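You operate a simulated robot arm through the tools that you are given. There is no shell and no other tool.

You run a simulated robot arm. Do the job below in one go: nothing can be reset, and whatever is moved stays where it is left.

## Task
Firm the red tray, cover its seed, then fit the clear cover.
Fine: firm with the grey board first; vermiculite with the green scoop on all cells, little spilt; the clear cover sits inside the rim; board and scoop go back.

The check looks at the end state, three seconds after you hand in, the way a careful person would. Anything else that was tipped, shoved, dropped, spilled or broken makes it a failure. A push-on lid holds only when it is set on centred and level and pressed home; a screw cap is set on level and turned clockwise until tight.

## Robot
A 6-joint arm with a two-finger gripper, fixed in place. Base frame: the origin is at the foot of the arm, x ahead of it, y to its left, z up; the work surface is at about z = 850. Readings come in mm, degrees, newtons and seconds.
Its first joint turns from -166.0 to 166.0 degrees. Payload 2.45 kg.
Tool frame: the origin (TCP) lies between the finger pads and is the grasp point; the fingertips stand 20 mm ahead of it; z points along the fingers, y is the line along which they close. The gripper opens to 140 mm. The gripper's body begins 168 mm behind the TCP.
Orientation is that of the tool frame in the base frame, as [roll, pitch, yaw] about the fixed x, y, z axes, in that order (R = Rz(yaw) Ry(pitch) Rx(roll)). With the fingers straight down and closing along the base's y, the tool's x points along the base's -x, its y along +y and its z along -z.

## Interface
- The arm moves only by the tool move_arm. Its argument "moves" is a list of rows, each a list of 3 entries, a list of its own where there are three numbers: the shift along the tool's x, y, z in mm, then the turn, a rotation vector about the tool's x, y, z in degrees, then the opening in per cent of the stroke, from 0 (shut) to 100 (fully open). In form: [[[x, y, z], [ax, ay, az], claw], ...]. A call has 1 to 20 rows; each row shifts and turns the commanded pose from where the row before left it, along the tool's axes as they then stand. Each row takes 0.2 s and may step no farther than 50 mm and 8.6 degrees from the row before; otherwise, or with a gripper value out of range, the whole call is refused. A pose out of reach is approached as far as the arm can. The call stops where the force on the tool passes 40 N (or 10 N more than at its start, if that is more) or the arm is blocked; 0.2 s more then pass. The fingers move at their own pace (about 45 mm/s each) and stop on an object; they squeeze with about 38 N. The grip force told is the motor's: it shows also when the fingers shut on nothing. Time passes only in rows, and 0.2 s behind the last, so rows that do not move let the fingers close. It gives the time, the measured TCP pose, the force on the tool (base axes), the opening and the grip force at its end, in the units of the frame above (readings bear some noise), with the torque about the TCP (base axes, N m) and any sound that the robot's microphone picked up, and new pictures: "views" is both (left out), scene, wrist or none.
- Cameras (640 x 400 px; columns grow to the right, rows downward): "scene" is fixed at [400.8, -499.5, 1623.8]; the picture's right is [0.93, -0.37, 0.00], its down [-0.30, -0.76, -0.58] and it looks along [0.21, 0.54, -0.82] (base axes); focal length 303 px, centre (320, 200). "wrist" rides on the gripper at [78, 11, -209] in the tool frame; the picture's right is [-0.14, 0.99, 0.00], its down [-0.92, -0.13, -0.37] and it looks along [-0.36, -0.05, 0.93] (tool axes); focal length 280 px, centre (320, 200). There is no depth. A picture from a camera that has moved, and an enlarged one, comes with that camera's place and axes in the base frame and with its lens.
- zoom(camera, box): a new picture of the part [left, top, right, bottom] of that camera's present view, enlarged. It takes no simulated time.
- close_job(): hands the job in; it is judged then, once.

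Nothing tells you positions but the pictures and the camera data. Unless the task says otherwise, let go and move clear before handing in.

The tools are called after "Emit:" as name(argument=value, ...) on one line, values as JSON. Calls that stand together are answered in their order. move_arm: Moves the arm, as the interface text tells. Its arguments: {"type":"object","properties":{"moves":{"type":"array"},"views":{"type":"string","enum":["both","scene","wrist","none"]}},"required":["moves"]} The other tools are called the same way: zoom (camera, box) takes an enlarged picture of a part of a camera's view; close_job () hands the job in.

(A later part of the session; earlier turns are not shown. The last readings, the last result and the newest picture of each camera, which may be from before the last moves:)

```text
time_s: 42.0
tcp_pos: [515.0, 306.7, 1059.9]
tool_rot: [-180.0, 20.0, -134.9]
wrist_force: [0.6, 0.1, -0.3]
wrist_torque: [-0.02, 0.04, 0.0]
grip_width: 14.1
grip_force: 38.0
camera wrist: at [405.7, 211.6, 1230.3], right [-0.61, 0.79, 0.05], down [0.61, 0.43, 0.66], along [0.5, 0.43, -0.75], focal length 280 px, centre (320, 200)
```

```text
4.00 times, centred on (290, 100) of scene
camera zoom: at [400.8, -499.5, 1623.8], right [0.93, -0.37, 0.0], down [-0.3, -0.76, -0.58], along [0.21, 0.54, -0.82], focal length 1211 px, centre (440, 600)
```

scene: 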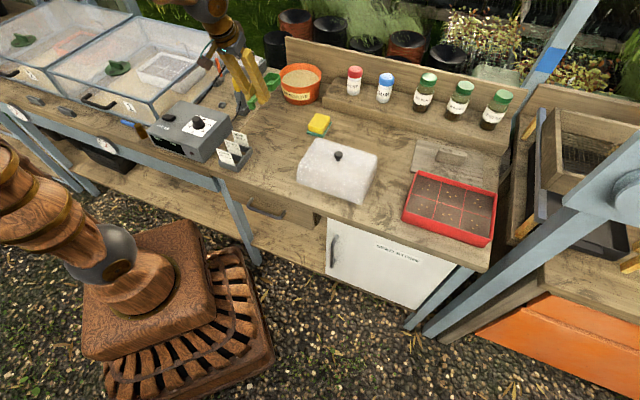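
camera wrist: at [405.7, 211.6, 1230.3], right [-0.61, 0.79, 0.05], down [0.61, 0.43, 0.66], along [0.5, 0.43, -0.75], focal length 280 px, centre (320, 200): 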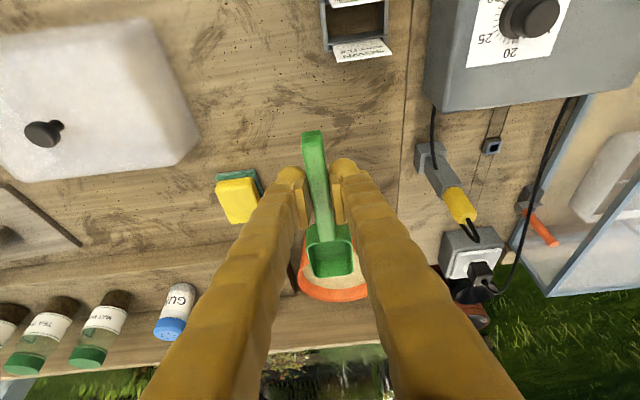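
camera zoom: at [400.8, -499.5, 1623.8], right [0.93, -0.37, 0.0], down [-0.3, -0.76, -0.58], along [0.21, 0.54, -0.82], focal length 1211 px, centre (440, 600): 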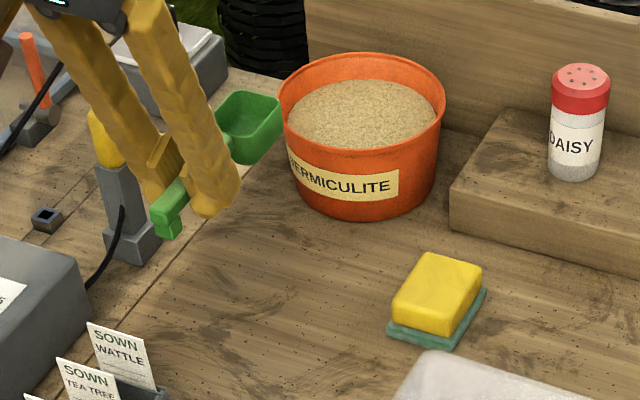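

Emit:
move_arm(moves=[[[-47, 0, 17.1], [0, 0, 0], 0], [[-47, 0, 17.1], [0, 0, 0], 0], [[-47, 0, 17.1], [0, 0, 0], 0], [[-47, 0, 17.1], [0, 0, 0], 0], [[0, 0, 0], [0, 8, 0], 0], [[0, 0, 0], [0, 8, 0], 0], [[0, 0, 0], [0, 8, 0], 0], [[0, 0, 0], [0, 8, 0], 0], [[0, 0, 0], [0, 8, 0], 0], [[0, 0, 0], [0, 8, 0], 0], [[0, 0, 0], [0, 0, 0], 0]], views="both")

Emit:
zoom(camera="scene", box=[255, 30, 345, 120])

Emit:
zoom(camera="wrist", box=[220, 60, 440, 240])

```text
time_s: 44.4
tcp_pos: [656.9, 448.2, 1058.3]
tool_rot: [-180.0, -28.1, -134.8]
wrist_force: [-0.2, -0.4, -0.9]
wrist_torque: [0.02, 0.01, -0.04]
grip_width: 14.1
grip_force: 38.0
camera wrist: at [670.4, 477.0, 1280.0], right [-0.62, 0.78, -0.06], down [0.79, 0.61, -0.11], along [-0.05, -0.12, -0.99], focal length 280 px, centre (320, 200)
```

scene: 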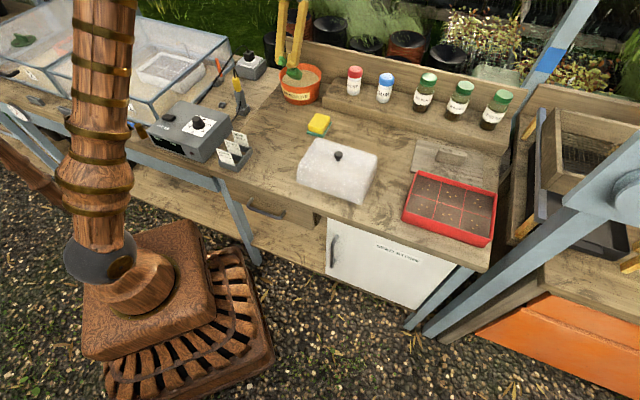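
wrist: 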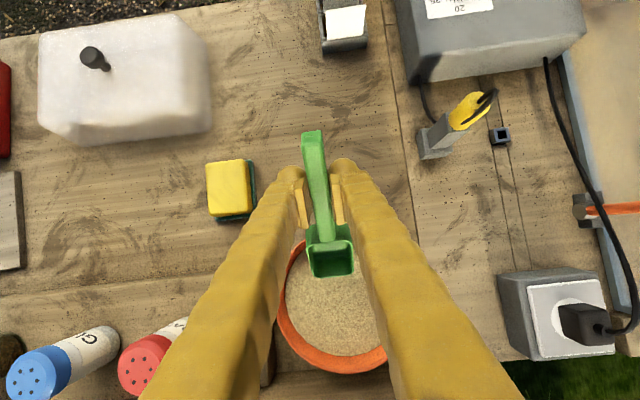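

```text
4.44 times, centred on (300, 75) of scene
camera zoom: at [400.8, -499.5, 1623.8], right [0.93, -0.37, 0.0], down [-0.3, -0.76, -0.58], along [0.21, 0.54, -0.82], focal length 1345 px, centre (409, 756)
```

zoom: 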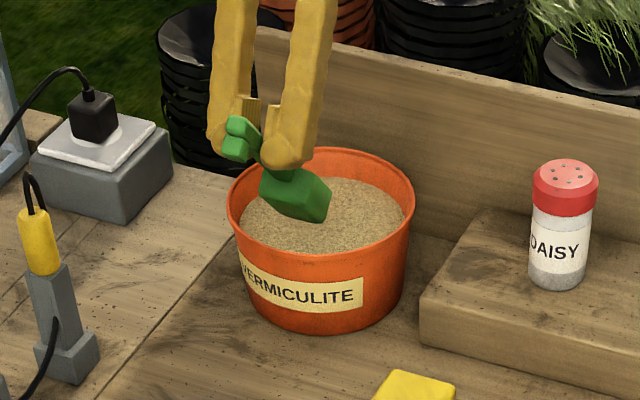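

```text
2.22 times, centred on (330, 150) of wrist
camera zoom: at [670.4, 477.0, 1280.0], right [-0.62, 0.78, -0.06], down [0.79, 0.61, -0.11], along [-0.05, -0.12, -0.99], focal length 623 px, centre (298, 311)
```

zoom: 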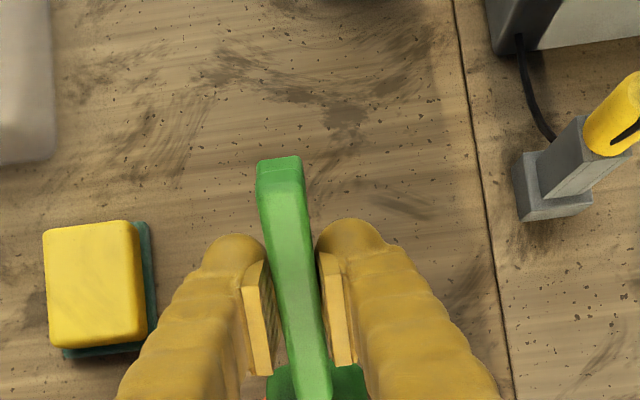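

Emit:
zoom(camera="wrist", box=[240, 210, 440, 390])

```text
2.22 times, centred on (340, 300) of wrist
camera zoom: at [670.4, 477.0, 1280.0], right [-0.62, 0.78, -0.06], down [0.79, 0.61, -0.11], along [-0.05, -0.12, -0.99], focal length 623 px, centre (276, -22)
```

zoom: 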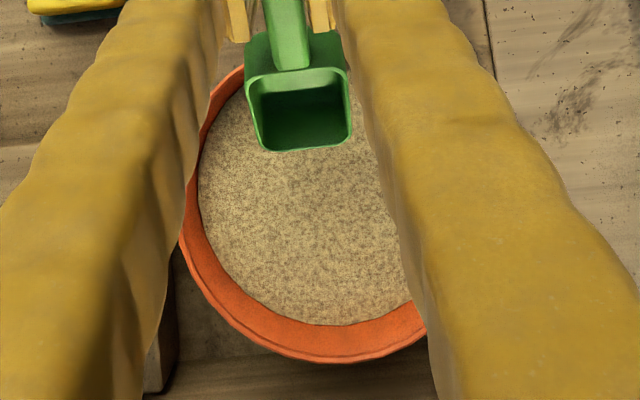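

From straight above, the tub's centre reads (726, 527) and the vermiculite surface about z = 928. I line up, plunge the tipped bowl and look.

Emit:
move_arm(moves=[[[-31.8, 6.4, -16.9], [0, 0, 0], 0], [[-11.7, 0, 22.1], [0, 0, 0], 0], [[-11.7, 0, 22.1], [0, 0, 0], 0], [[0, 0, 0], [0, 0, 0], 0]], views="both")

Emit:
zoom(camera="scene", box=[255, 30, 345, 120])

Emit:
zoom(camera="wrist", box=[240, 160, 440, 340])

```text
time_s: 45.4
tcp_pos: [677.1, 478.8, 1008.4]
tool_rot: [-179.9, -28.0, -134.7]
wrist_force: [0.2, 0.1, -0.3]
wrist_torque: [-0.01, 0.02, 0.02]
grip_width: 14.2
grip_force: 37.7
camera wrist: at [690.5, 507.7, 1229.2], right [-0.62, 0.78, -0.06], down [0.79, 0.61, -0.11], along [-0.04, -0.12, -0.99], focal length 280 px, centre (320, 200)
```

scene: 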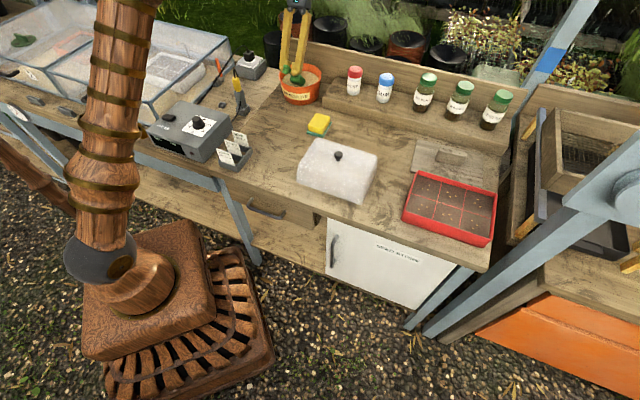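
wrist: 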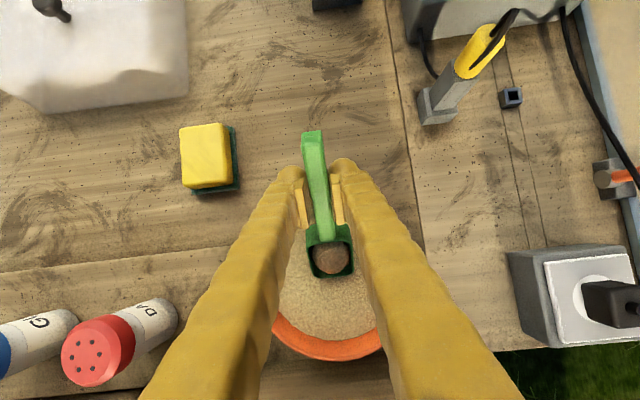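

```text
4.44 times, centred on (300, 75) of scene
camera zoom: at [400.8, -499.5, 1623.8], right [0.93, -0.37, 0.0], down [-0.3, -0.76, -0.58], along [0.21, 0.54, -0.82], focal length 1345 px, centre (409, 756)
```

zoom: 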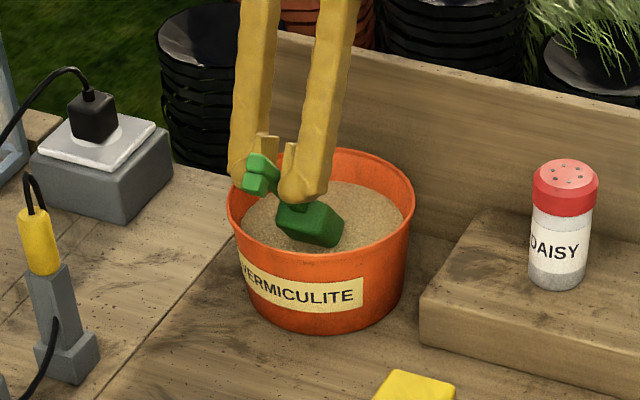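

```text
2.22 times, centred on (340, 250) of wrist
camera zoom: at [690.5, 507.7, 1229.2], right [-0.62, 0.78, -0.06], down [0.79, 0.61, -0.11], along [-0.04, -0.12, -0.99], focal length 623 px, centre (276, 89)
```

zoom: 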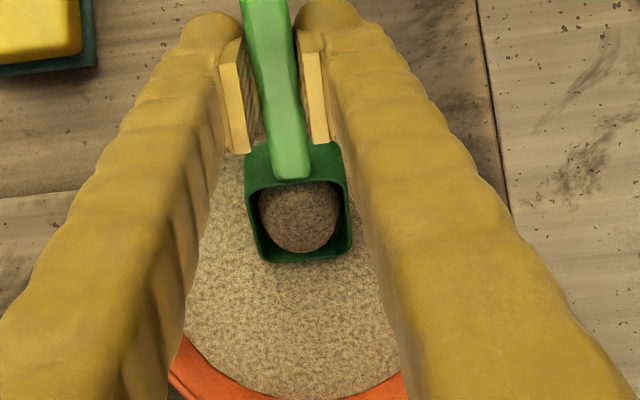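

Emit:
move_arm(moves=[[[-6.1, 0, 11.5], [0, 0, 0], 0], [[0, 0, 0], [0, 0, 0], 0], [[-8.0, 0, 2.9], [0, -7.67, 0], 0], [[-7.5, 0, 3.9], [0, -7.67, 0], 0], [[-6.9, 0, 4.9], [0, -7.66, 0], 0], [[0, 0, 0], [0, 0, 0], 0]], views="both")

Emit:
zoom(camera="scene", box=[255, 30, 345, 120])

Emit:
zoom(camera="wrist", box=[240, 160, 440, 340])

```text
time_s: 46.8
tcp_pos: [692.1, 492.1, 976.7]
tool_rot: [-180.0, -5.0, -134.9]
wrist_force: [0.8, 0.2, -0.6]
wrist_torque: [0.0, 0.03, 0.0]
grip_width: 14.4
grip_force: 37.7
camera wrist: at [641.0, 456.5, 1191.6], right [-0.61, 0.8, -0.01], down [0.76, 0.58, 0.29], along [0.24, 0.17, -0.96], focal length 280 px, centre (320, 200)
```

scene: 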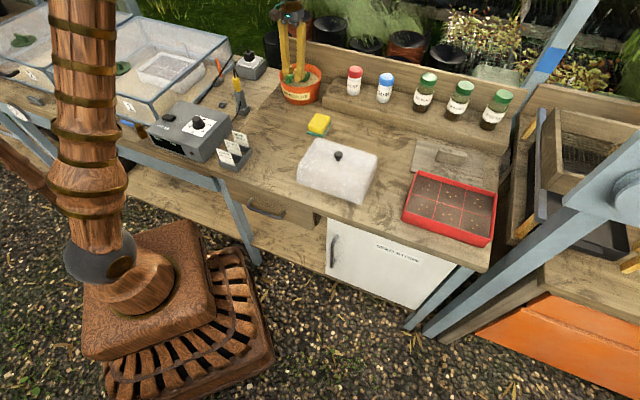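
wrist: 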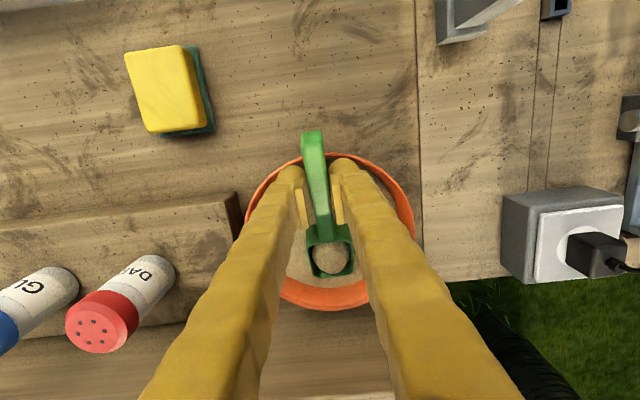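

```text
4.44 times, centred on (300, 75) of scene
camera zoom: at [400.8, -499.5, 1623.8], right [0.93, -0.37, 0.0], down [-0.3, -0.76, -0.58], along [0.21, 0.54, -0.82], focal length 1345 px, centre (409, 756)
```

zoom: 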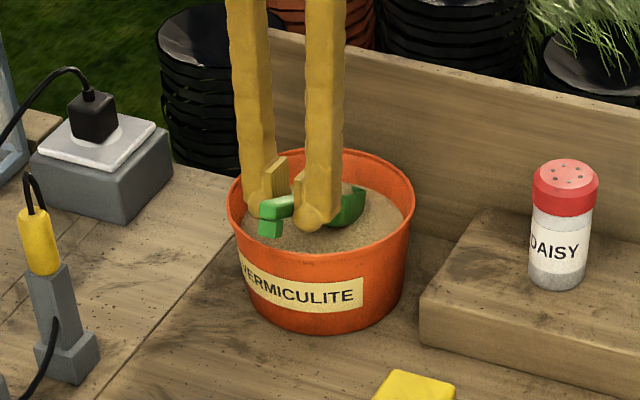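

```text
2.22 times, centred on (340, 250) of wrist
camera zoom: at [641.0, 456.5, 1191.6], right [-0.61, 0.8, -0.01], down [0.76, 0.58, 0.29], along [0.24, 0.17, -0.96], focal length 623 px, centre (276, 89)
```

zoom: 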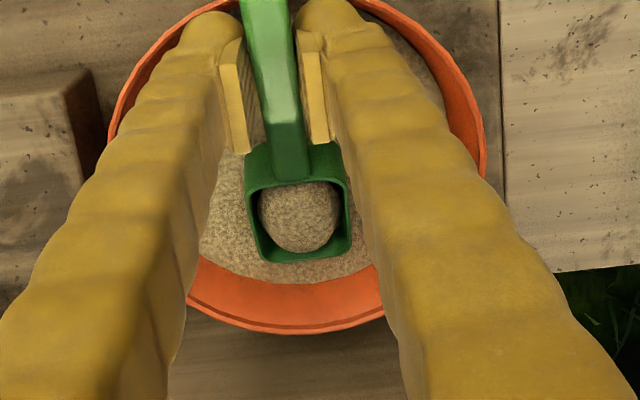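

Emit:
move_arm(moves=[[[1.5, 0, -17], [0, 0, 0], 0], [[3.05, 0, -34.9], [0, 0, 0], 0], [[3.05, 0, -34.9], [0, 0, 0], 0], [[0, 0, 0], [0, -6.25, 0], 0], [[0, 0, 0], [0, -6.25, 0], 0], [[0, 0, 0], [0, -6.25, 0], 0], [[0, 0, 0], [0, -6.25, 0], 0], [[0, 0, 0], [0, 0, 0], 0]], views="both")

Emit:
zoom(camera="scene", box=[255, 30, 345, 120])

Emit:
zoom(camera="wrist", box=[240, 160, 440, 340])

```text
time_s: 48.6
tcp_pos: [690.8, 492.1, 1064.5]
tool_rot: [-179.9, 20.1, -135.0]
wrist_force: [0.0, -0.2, -1.3]
wrist_torque: [-0.05, -0.01, -0.01]
grip_width: 14.4
grip_force: 38.5
camera wrist: at [581.1, 395.9, 1233.7], right [-0.61, 0.79, 0.05], down [0.61, 0.43, 0.66], along [0.5, 0.43, -0.75], focal length 280 px, centre (320, 200)
```

scene: 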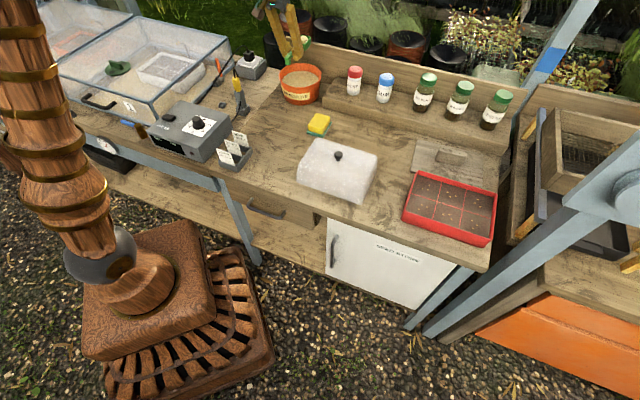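
wrist: 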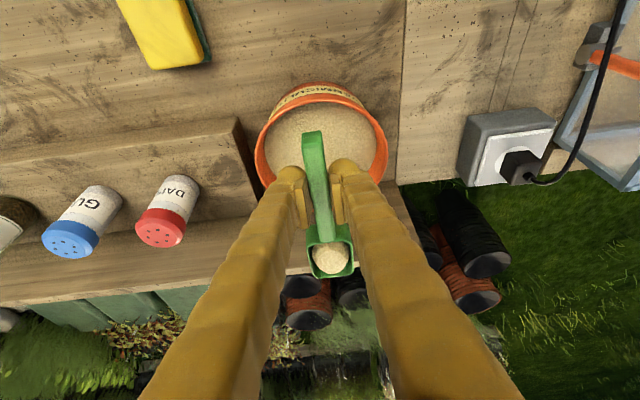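

```text
4.44 times, centred on (300, 75) of scene
camera zoom: at [400.8, -499.5, 1623.8], right [0.93, -0.37, 0.0], down [-0.3, -0.76, -0.58], along [0.21, 0.54, -0.82], focal length 1345 px, centre (409, 756)
```

zoom: 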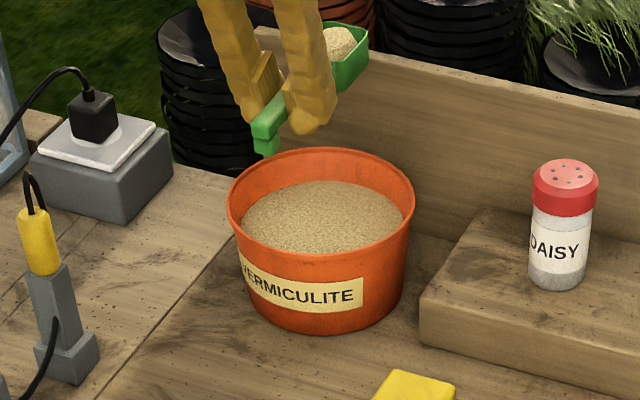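

```text
2.22 times, centred on (340, 250) of wrist
camera zoom: at [581.1, 395.9, 1233.7], right [-0.61, 0.79, 0.05], down [0.61, 0.43, 0.66], along [0.5, 0.43, -0.75], focal length 623 px, centre (276, 89)
```

zoom: 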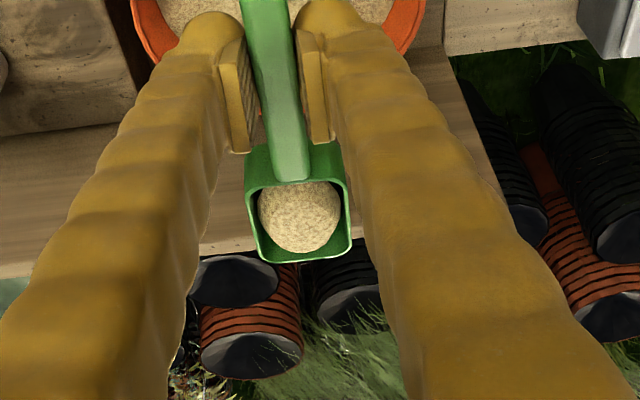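

The bowl is full. I carry it level across to the tray's back-left cell.

Emit:
move_arm(moves=[[[12, -20.5, -4.4], [0, 0, 0], 0], [[20.5, -35.5, -7.5], [0, 0, 0], 0], [[22, -38, -8], [0, 0, 0], 0], [[22, -38, -8], [0, 0, 0], 0], [[22, -38, -8], [0, 0, 0], 0], [[22, -38, -8], [0, 0, 0], 0], [[22, -38, -8], [0, 0, 0], 0], [[22, -38, -8], [0, 0, 0], 0], [[22, -38, -8], [0, 0, 0], 0], [[22, -38, -8], [0, 0, 0], 0], [[22, -38, -8], [0, 0, 0], 0], [[22, -38, -8], [0, 0, 0], 0], [[22, -38, -8], [0, 0, 0], 0], [[22, -38, -8], [0, 0, 0], 0], [[20.5, -35.3, -7.5], [0, 0, 0], 0], [[11.7, -20, -4.2], [0, 0, 0], 0], [[0, 0, 0], [0, 0, 0], 0]], views="both")

Emit:
zoom(camera="scene", box=[390, 110, 520, 250])

Emit:
zoom(camera="wrist", box=[200, 120, 460, 340])

```text
time_s: 52.2
tcp_pos: [845.5, -159.7, 1064.7]
tool_rot: [180.0, 20.0, -134.8]
wrist_force: [0.3, 0.3, -0.2]
wrist_torque: [0.01, -0.02, 0.0]
grip_width: 14.4
grip_force: 37.7
camera wrist: at [736.1, -254.8, 1233.8], right [-0.61, 0.79, 0.05], down [0.61, 0.43, 0.66], along [0.5, 0.43, -0.75], focal length 280 px, centre (320, 200)
```

scene: 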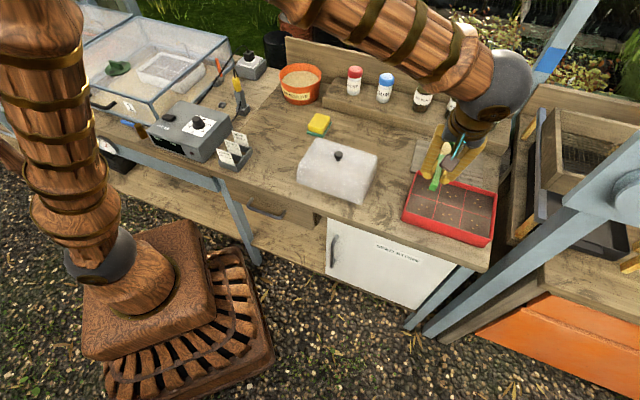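
wrist: 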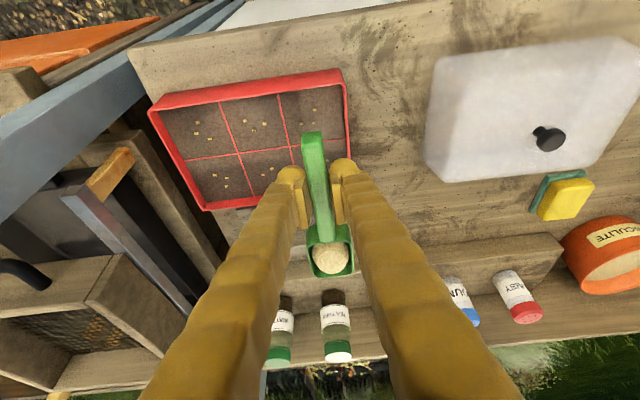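

```text
2.86 times, centred on (455, 180) of scene
camera zoom: at [400.8, -499.5, 1623.8], right [0.93, -0.37, 0.0], down [-0.3, -0.76, -0.58], along [0.21, 0.54, -0.82], focal length 865 px, centre (-66, 257)
```

zoom: 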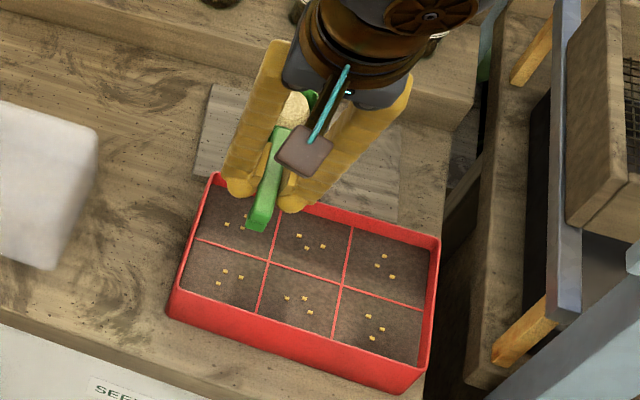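

```text
1.82 times, centred on (330, 230) of wrist
camera zoom: at [736.1, -254.8, 1233.8], right [-0.61, 0.79, 0.05], down [0.61, 0.43, 0.66], along [0.5, 0.43, -0.75], focal length 510 px, centre (302, 146)
```

zoom: 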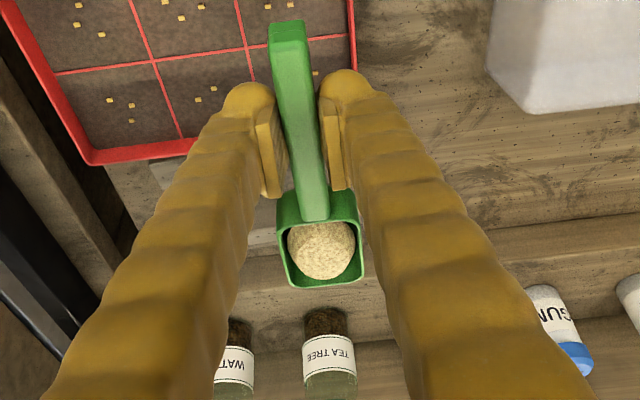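

Emit:
move_arm(moves=[[[12.4, 5, 36.6], [0, 0, 0], 0], [[12.4, 5, 36.6], [0, 0, 0], 0], [[12.4, 5, 36.6], [0, 0, 0], 0], [[0, 0, 0], [0, 0, 0], 0]], views="both")

Emit:
zoom(camera="scene", box=[390, 120, 520, 250])

Emit:
zoom(camera="wrist", box=[200, 100, 460, 300])

```text
time_s: 53.2
tcp_pos: [836.8, -145.3, 946.0]
tool_rot: [-180.0, 20.0, -134.9]
wrist_force: [-0.3, 0.3, 0.5]
wrist_torque: [-0.03, 0.03, 0.01]
grip_width: 14.2
grip_force: 37.3
camera wrist: at [726.8, -240.2, 1116.5], right [-0.61, 0.79, 0.05], down [0.61, 0.43, 0.66], along [0.5, 0.43, -0.75], focal length 280 px, centre (320, 200)
```

scene: 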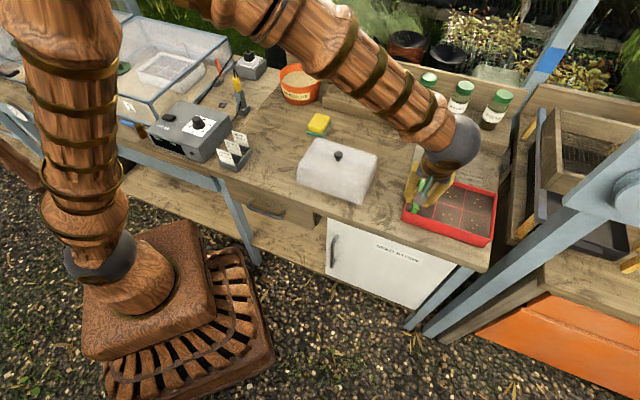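
wrist: 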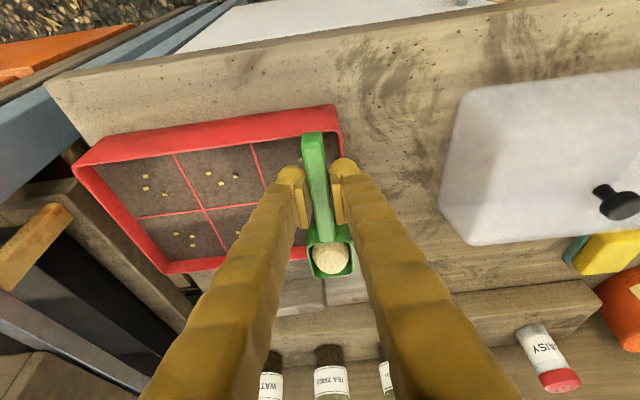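

```text
3.08 times, centred on (455, 185) of scene
camera zoom: at [400.8, -499.5, 1623.8], right [0.93, -0.37, 0.0], down [-0.3, -0.76, -0.58], along [0.21, 0.54, -0.82], focal length 931 px, centre (-95, 246)
```

zoom: 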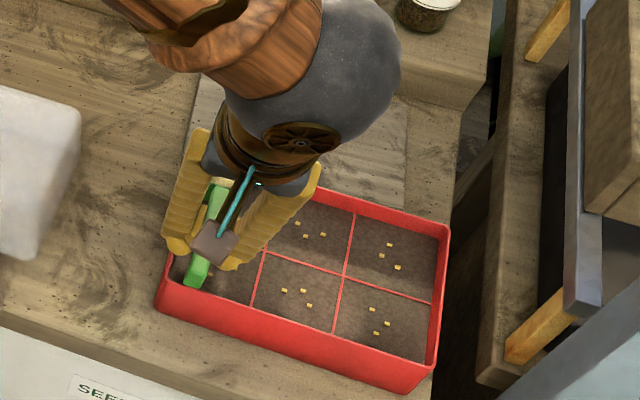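

```text
2.00 times, centred on (330, 200) of wrist
camera zoom: at [726.8, -240.2, 1116.5], right [-0.61, 0.79, 0.05], down [0.61, 0.43, 0.66], along [0.5, 0.43, -0.75], focal length 561 px, centre (300, 200)
```

zoom: 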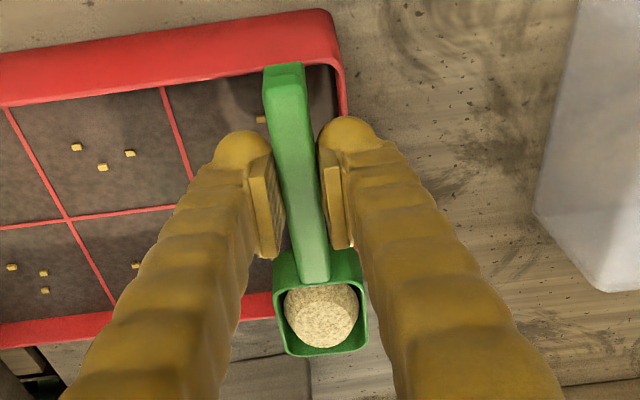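

Emit:
move_arm(moves=[[[0, 0, 0], [-7.52, 0, 2.74], 0], [[0, 0, 0], [-7.52, 0, 2.74], 0], [[0, 0, 0], [-7.52, 0, 2.74], 0], [[0, 0, 0], [-7.52, 0, 2.74], 0], [[0, 0, 0], [0, 0, 0], 0]], views="both")

Emit:
zoom(camera="wrist", box=[200, 100, 460, 300])

Emit:
zoom(camera="scene", box=[390, 120, 520, 250])

```text
time_s: 54.4
tcp_pos: [836.4, -146.0, 948.5]
tool_rot: [146.4, 16.8, -145.8]
wrist_force: [-0.5, 0.1, -0.1]
wrist_torque: [0.01, 0.02, 0.02]
grip_width: 14.3
grip_force: 37.9
camera wrist: at [792.2, -305.4, 1097.6], right [-0.49, 0.67, 0.57], down [0.85, 0.2, 0.49], along [0.21, 0.72, -0.66], focal length 280 px, centre (320, 200)
```

scene: 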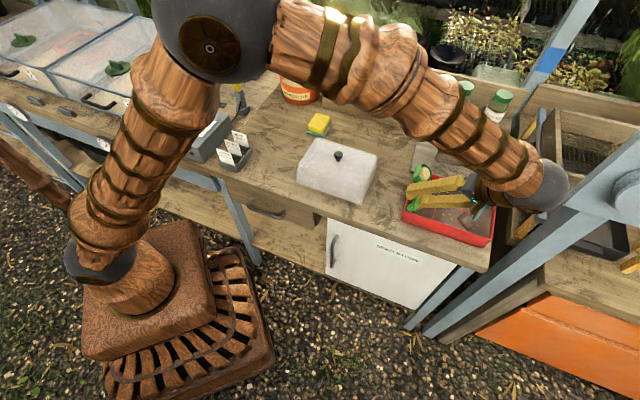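
wrist: 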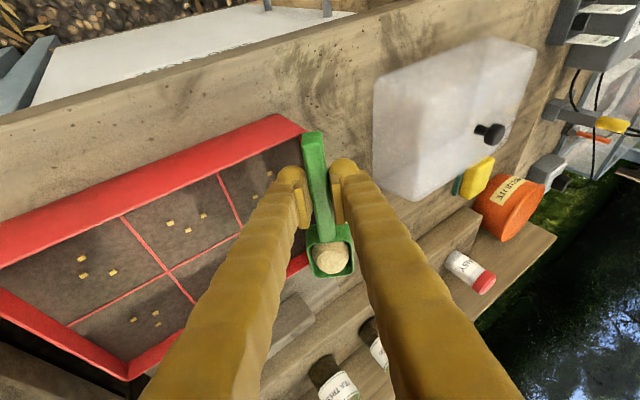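

```text
2.00 times, centred on (330, 200) of wrist
camera zoom: at [792.2, -305.4, 1097.6], right [-0.49, 0.67, 0.57], down [0.85, 0.2, 0.49], along [0.21, 0.72, -0.66], focal length 561 px, centre (300, 200)
```

zoom: 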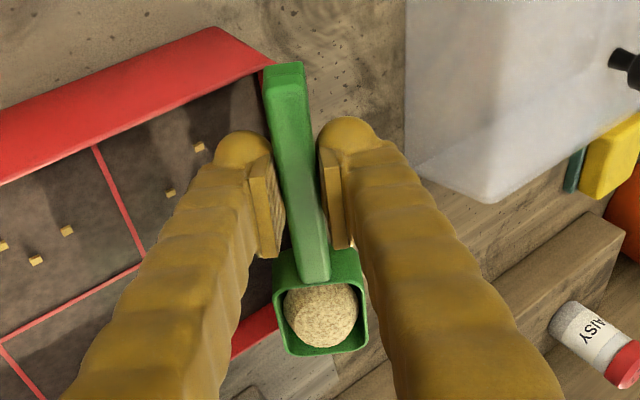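

```text
3.08 times, centred on (455, 185) of scene
camera zoom: at [400.8, -499.5, 1623.8], right [0.93, -0.37, 0.0], down [-0.3, -0.76, -0.58], along [0.21, 0.54, -0.82], focal length 931 px, centre (-95, 246)
```

zoom: 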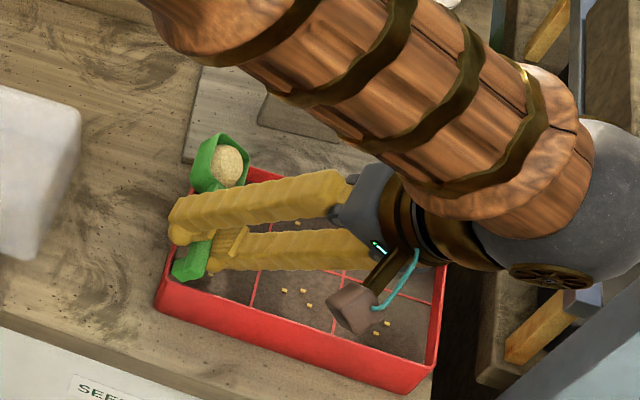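

At a roll of 34° to the right nothing has poured, and the wrist swings toward the frame on the right. I undo that and roll left instead, over the free bench.

Emit:
move_arm(moves=[[[0, 0, 0], [7.52, 0, -2.74], 0], [[0, 0, 0], [7.52, 0, -2.74], 0], [[0, 0, 0], [7.52, 0, -2.74], 0], [[0, 0, 0], [7.52, 0, -2.74], 0], [[0, -27, 0], [0, 0, 0], 0], [[0, 0, 0], [7.52, 0, -2.74], 0], [[0, 0, 0], [7.52, 0, -2.74], 0], [[0, 0, 0], [7.52, 0, -2.74], 0], [[0, 0, 0], [7.52, 0, -2.74], 0], [[0, 0, 0], [0, 0, 0], 0]], views="both")

Emit:
zoom(camera="wrist", box=[200, 100, 460, 300])

Emit:
zoom(camera="scene", box=[390, 120, 520, 250])

```text
time_s: 56.6
tcp_pos: [856.3, -163.8, 948.6]
tool_rot: [-146.3, 16.9, -123.9]
wrist_force: [-0.2, -0.3, -0.2]
wrist_torque: [-0.03, 0.02, 0.04]
grip_width: 14.3
grip_force: 37.7
camera wrist: at [684.0, -197.0, 1085.7], right [-0.52, 0.7, -0.49], down [0.35, 0.7, 0.63], along [0.78, 0.16, -0.61], focal length 280 px, centre (320, 200)
```

scene: 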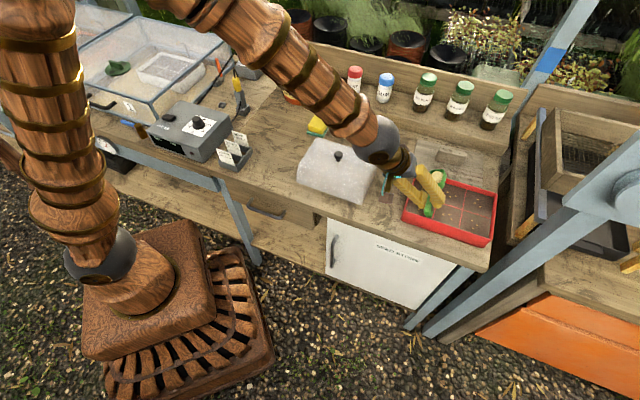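
wrist: 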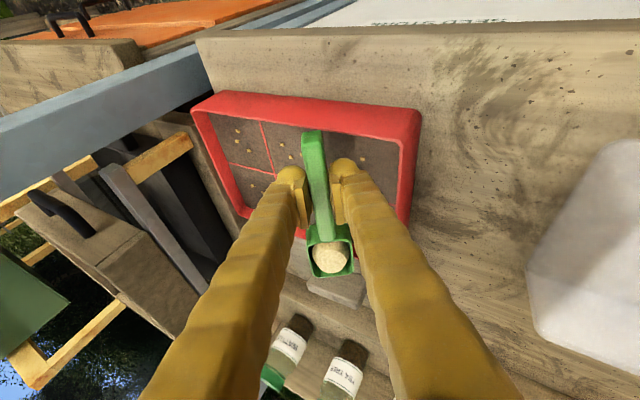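

```text
2.00 times, centred on (330, 200) of wrist
camera zoom: at [684.0, -197.0, 1085.7], right [-0.52, 0.7, -0.49], down [0.35, 0.7, 0.63], along [0.78, 0.16, -0.61], focal length 561 px, centre (300, 200)
```

zoom: 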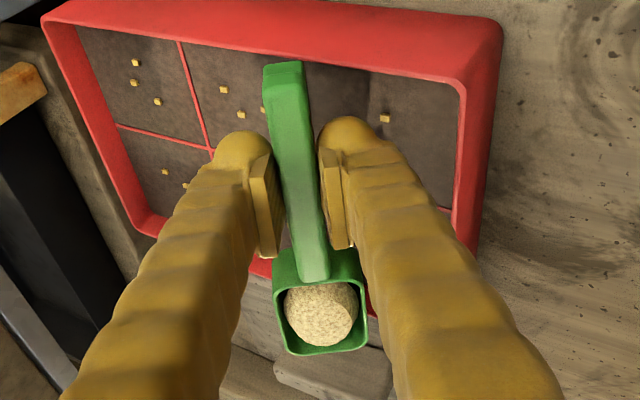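

```text
3.08 times, centred on (455, 185) of scene
camera zoom: at [400.8, -499.5, 1623.8], right [0.93, -0.37, 0.0], down [-0.3, -0.76, -0.58], along [0.21, 0.54, -0.82], focal length 931 px, centre (-95, 246)
```

zoom: 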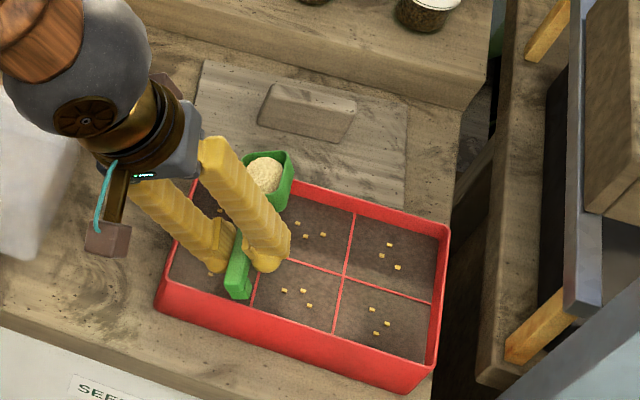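

Emit:
move_arm(moves=[[[0, 0, 0], [7.52, 0, -2.74], 0], [[0, 0, 0], [7.52, 0, -2.74], 0], [[0, 0, 0], [0, 0, 0], 0]], views="scene")

Emit:
zoom(camera="wrist", box=[200, 100, 460, 300])

Emit:
zoom(camera="scene", box=[390, 120, 520, 250])

```text
time_s: 57.4
tcp_pos: [855.4, -164.4, 948.2]
tool_rot: [-130.2, 13.2, -119.7]
wrist_force: [-0.3, 0.0, 0.5]
wrist_torque: [-0.05, 0.0, -0.04]
grip_width: 14.3
grip_force: 37.8
```

scene: 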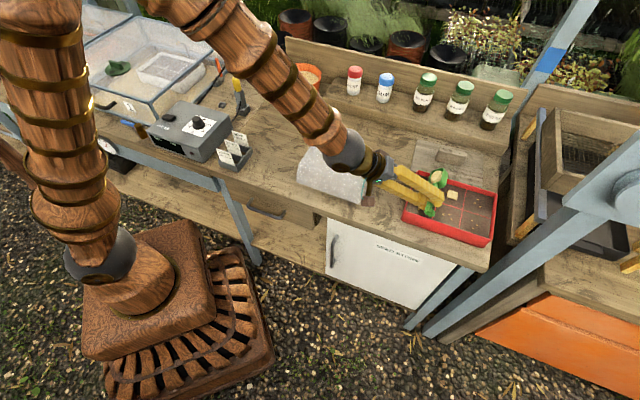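

```text
2.00 times, centred on (330, 200) of wrist
camera zoom: at [659.5, -172.7, 1053.5], right [-0.4, 0.58, -0.71], down [0.23, 0.81, 0.54], along [0.88, 0.05, -0.46], focal length 561 px, centre (300, 200)
```

zoom: 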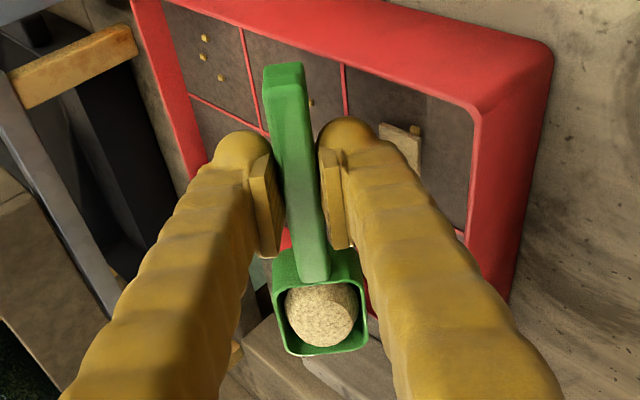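

```text
3.08 times, centred on (455, 185) of scene
camera zoom: at [400.8, -499.5, 1623.8], right [0.93, -0.37, 0.0], down [-0.3, -0.76, -0.58], along [0.21, 0.54, -0.82], focal length 931 px, centre (-95, 246)
```

zoom: 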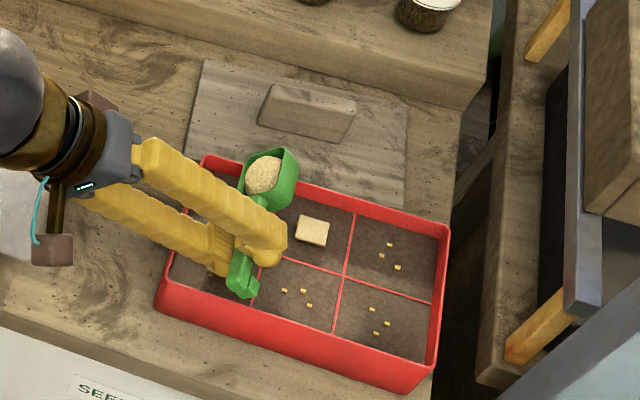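

Emit:
move_arm(moves=[[[0, 0, 0], [0, 0, 0], 0], [[0, 0, 0], [0, 0, 0], 0]], views="wrist")

Emit:
zoom(camera="wrist", box=[200, 80, 460, 280])

Emit:
zoom(camera="scene", box=[400, 150, 500, 250])

```text
time_s: 58.0
tcp_pos: [855.4, -163.1, 947.4]
tool_rot: [-130.2, 13.2, -119.7]
wrist_force: [-0.3, -0.4, -0.1]
wrist_torque: [-0.03, -0.02, 0.04]
grip_width: 14.1
grip_force: 38.3
camera wrist: at [659.7, -172.8, 1053.5], right [-0.4, 0.58, -0.7], down [0.23, 0.81, 0.54], along [0.88, 0.05, -0.46], focal length 280 px, centre (320, 200)
```

wrist: 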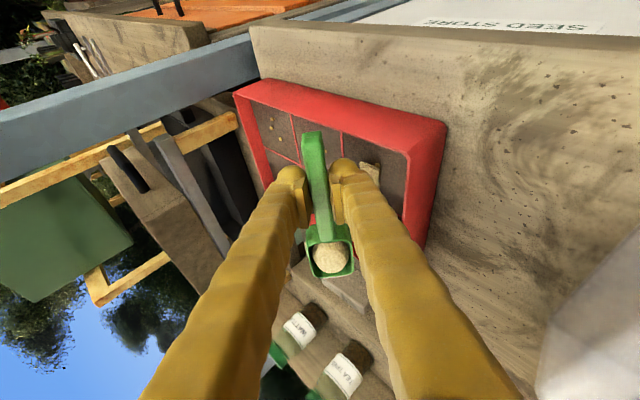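

```text
2.00 times, centred on (330, 180) of wrist
camera zoom: at [659.7, -172.8, 1053.5], right [-0.4, 0.58, -0.7], down [0.23, 0.81, 0.54], along [0.88, 0.05, -0.46], focal length 561 px, centre (300, 240)
```

zoom: 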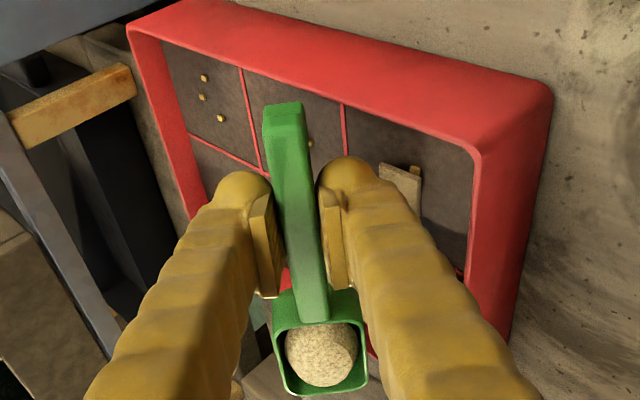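

```text
4.00 times, centred on (450, 200) of scene
camera zoom: at [400.8, -499.5, 1623.8], right [0.93, -0.37, 0.0], down [-0.3, -0.76, -0.58], along [0.21, 0.54, -0.82], focal length 1211 px, centre (-200, 200)
```

zoom: 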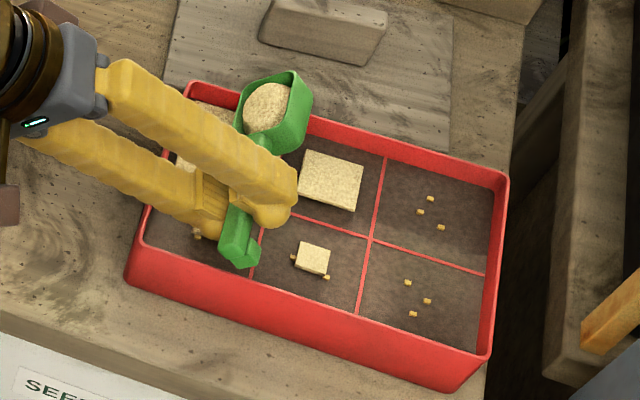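

The pour has begun at about 48° of roll, spreading over several cells as time passes. I move the pouring bowl toward the middle and right so that all the cells get some and nothing goes over the rim.

Emit:
move_arm(moves=[[[22, -24.1, 20.5], [0, 0, 0], 0], [[22, -24.1, 20.5], [0, 0, 0], 0], [[22, -24.1, 20.5], [0, 0, 0], 0]], views="wrist")

Emit:
zoom(camera="scene", box=[390, 150, 510, 260])

Emit:
zoom(camera="wrist", box=[200, 80, 460, 280])

```text
time_s: 58.8
tcp_pos: [904.0, -271.0, 947.2]
tool_rot: [-130.2, 13.2, -119.7]
wrist_force: [-0.2, 0.7, 0.2]
wrist_torque: [0.01, 0.05, -0.02]
grip_width: 14.6
grip_force: 37.8
camera wrist: at [707.4, -278.7, 1052.6], right [-0.4, 0.58, -0.7], down [0.23, 0.81, 0.54], along [0.88, 0.05, -0.46], focal length 280 px, centre (320, 200)
```

wrist: 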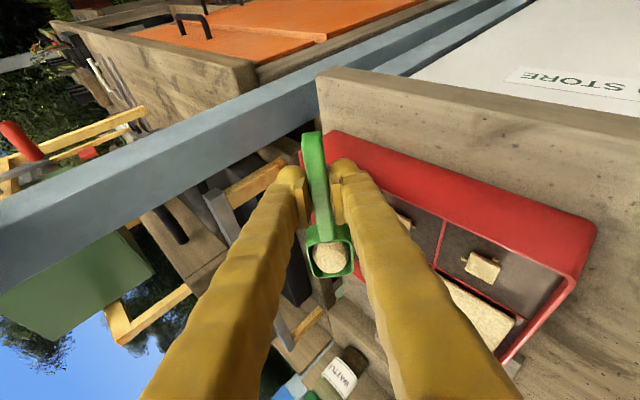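

```text
3.64 times, centred on (450, 205) of scene
camera zoom: at [400.8, -499.5, 1623.8], right [0.93, -0.37, 0.0], down [-0.3, -0.76, -0.58], along [0.21, 0.54, -0.82], focal length 1100 px, centre (-153, 182)
```

zoom: 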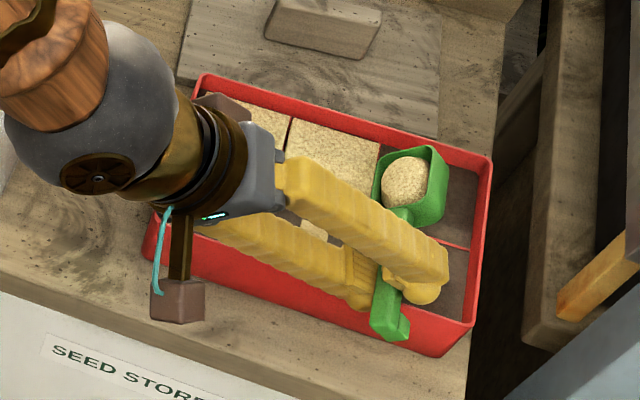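

```text
2.00 times, centred on (330, 180) of wrist
camera zoom: at [707.4, -278.7, 1052.6], right [-0.4, 0.58, -0.7], down [0.23, 0.81, 0.54], along [0.88, 0.05, -0.46], focal length 561 px, centre (300, 240)
```

zoom: 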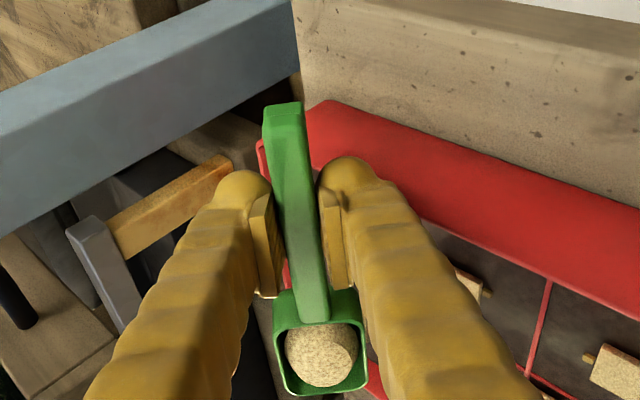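

Emit:
move_arm(moves=[[[0, 0, 0], [0, 0, 0], 0]], views="none")

Emit:
zoom(camera="scene", box=[390, 150, 510, 260])

Emit:
zoom(camera="wrist", box=[300, 120, 560, 360])

```text
time_s: 59.2
tcp_pos: [903.8, -270.6, 947.4]
tool_rot: [-130.2, 13.1, -119.7]
wrist_force: [-0.2, 0.8, -0.1]
wrist_torque: [0.0, 0.02, 0.0]
grip_width: 14.2
grip_force: 37.9
```

```text
3.64 times, centred on (450, 205) of scene
camera zoom: at [400.8, -499.5, 1623.8], right [0.93, -0.37, 0.0], down [-0.3, -0.76, -0.58], along [0.21, 0.54, -0.82], focal length 1100 px, centre (-153, 182)
```

zoom: 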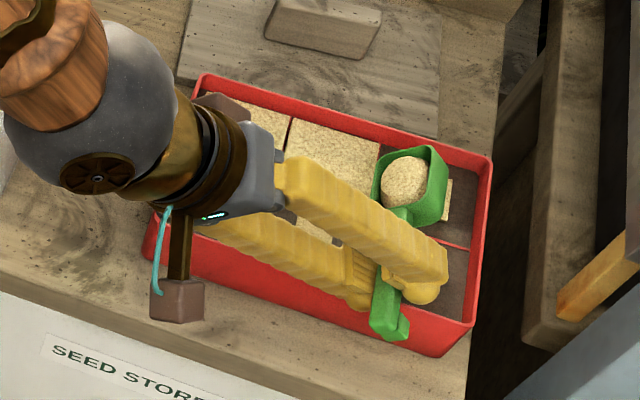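

```text
1.67 times, centred on (430, 240) of wrist
camera zoom: at [707.3, -278.4, 1052.4], right [-0.4, 0.58, -0.7], down [0.23, 0.81, 0.54], along [0.88, 0.05, -0.46], focal length 467 px, centre (137, 133)
```

zoom: 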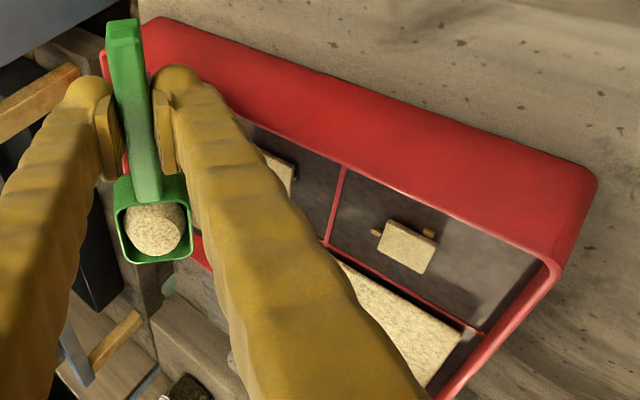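

Emit:
move_arm(moves=[[[23.2, -6.7, -0.5], [0, 0, 0], 0], [[0, 0, 0], [0, 0, 0], 0], [[0, 0, 0], [0, 0, 0], 0]], views="none")

Emit:
zoom(camera="scene", box=[390, 150, 510, 260])

Emit:
zoom(camera="wrist", box=[300, 120, 560, 360])

```text
time_s: 60.0
tcp_pos: [896.7, -293.0, 947.1]
tool_rot: [-130.2, 13.2, -119.7]
wrist_force: [-0.2, -0.2, -0.7]
wrist_torque: [-0.05, 0.0, 0.01]
grip_width: 14.6
grip_force: 38.0
```

```text
3.64 times, centred on (450, 205) of scene
camera zoom: at [400.8, -499.5, 1623.8], right [0.93, -0.37, 0.0], down [-0.3, -0.76, -0.58], along [0.21, 0.54, -0.82], focal length 1100 px, centre (-153, 182)
```

zoom: 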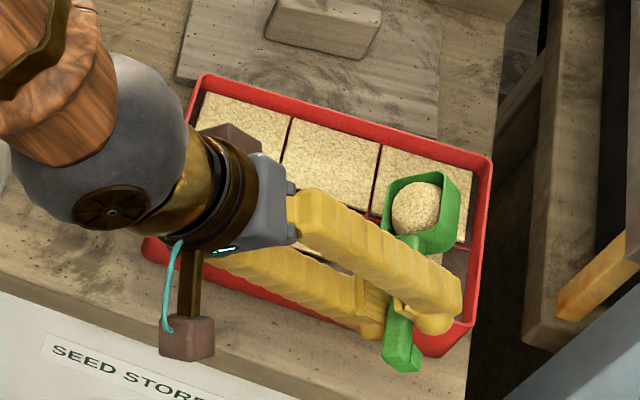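

```text
1.67 times, centred on (430, 240) of wrist
camera zoom: at [699.5, -301.5, 1053.0], right [-0.4, 0.58, -0.7], down [0.23, 0.81, 0.54], along [0.88, 0.05, -0.46], focal length 467 px, centre (137, 133)
```

zoom: 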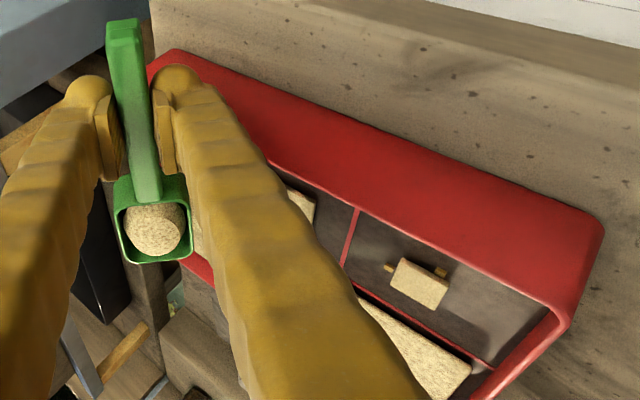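

Emit:
move_arm(moves=[[[17.7, -2, -4.1], [0, 0, 0], 0], [[0, 0, 0], [0, 0, 0], 0], [[0, 0, 0], [0, 0, 0], 0]], views="none")

Emit:
zoom(camera="scene", box=[390, 150, 510, 260])

Emit:
zoom(camera="wrist", box=[240, 100, 560, 360])

```text
time_s: 60.8
tcp_pos: [884.6, -308.4, 947.9]
tool_rot: [-130.2, 13.3, -119.7]
wrist_force: [-0.2, 0.7, -0.3]
wrist_torque: [0.02, 0.02, 0.03]
grip_width: 14.2
grip_force: 38.3
```

```text
3.64 times, centred on (450, 205) of scene
camera zoom: at [400.8, -499.5, 1623.8], right [0.93, -0.37, 0.0], down [-0.3, -0.76, -0.58], along [0.21, 0.54, -0.82], focal length 1100 px, centre (-153, 182)
```

zoom: 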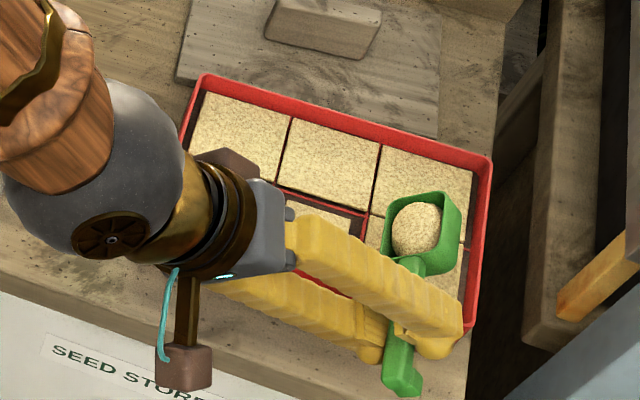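

```text
1.54 times, centred on (400, 230) of wrist
camera zoom: at [688.1, -316.5, 1052.9], right [-0.4, 0.58, -0.7], down [0.23, 0.81, 0.54], along [0.88, 0.05, -0.46], focal length 431 px, centre (197, 154)
```

zoom: 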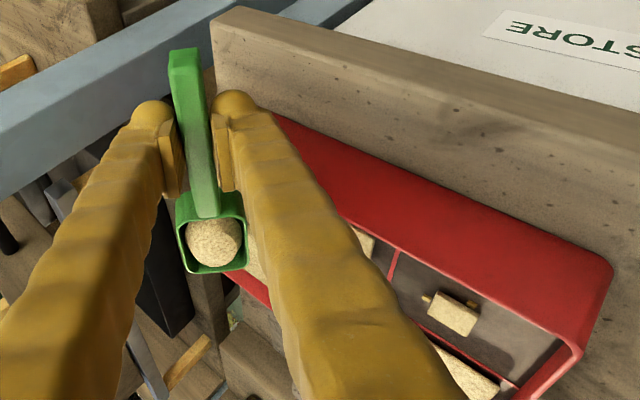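

Emit:
move_arm(moves=[[[-9.6, 25, -26.2], [0, 0, 0], 0], [[-9.6, 25, -26.2], [0, 0, 0], 0], [[0, 0, 0], [0, 0, 0], 0], [[0, 0, 0], [0, 0, 0], 0]], views="none")

Emit:
zoom(camera="scene", box=[390, 150, 510, 260])

Emit:
zoom(camera="wrist", box=[240, 80, 560, 340])

```text
time_s: 61.8
tcp_pos: [831.6, -253.2, 947.4]
tool_rot: [-130.3, 13.1, -119.7]
wrist_force: [-0.5, 0.1, -0.7]
wrist_torque: [0.0, 0.04, 0.03]
grip_width: 14.3
grip_force: 37.9
```

```text
3.64 times, centred on (450, 205) of scene
camera zoom: at [400.8, -499.5, 1623.8], right [0.93, -0.37, 0.0], down [-0.3, -0.76, -0.58], along [0.21, 0.54, -0.82], focal length 1100 px, centre (-153, 182)
```

zoom: 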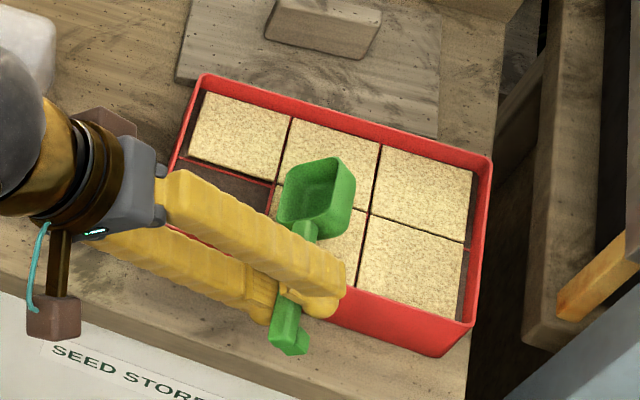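

```text
1.54 times, centred on (400, 210) of wrist
camera zoom: at [634.9, -261.9, 1053.1], right [-0.4, 0.58, -0.7], down [0.23, 0.81, 0.54], along [0.88, 0.05, -0.46], focal length 431 px, centre (197, 185)
```

zoom: 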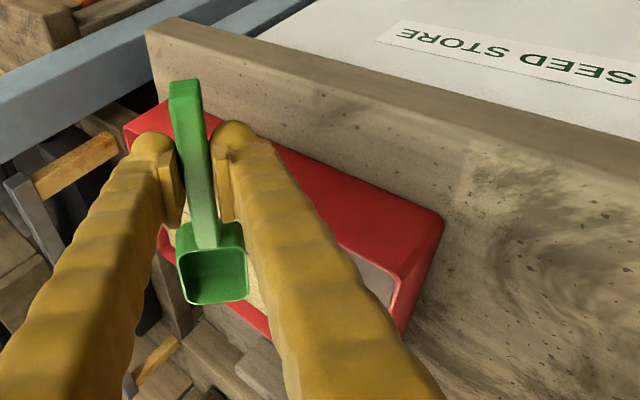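

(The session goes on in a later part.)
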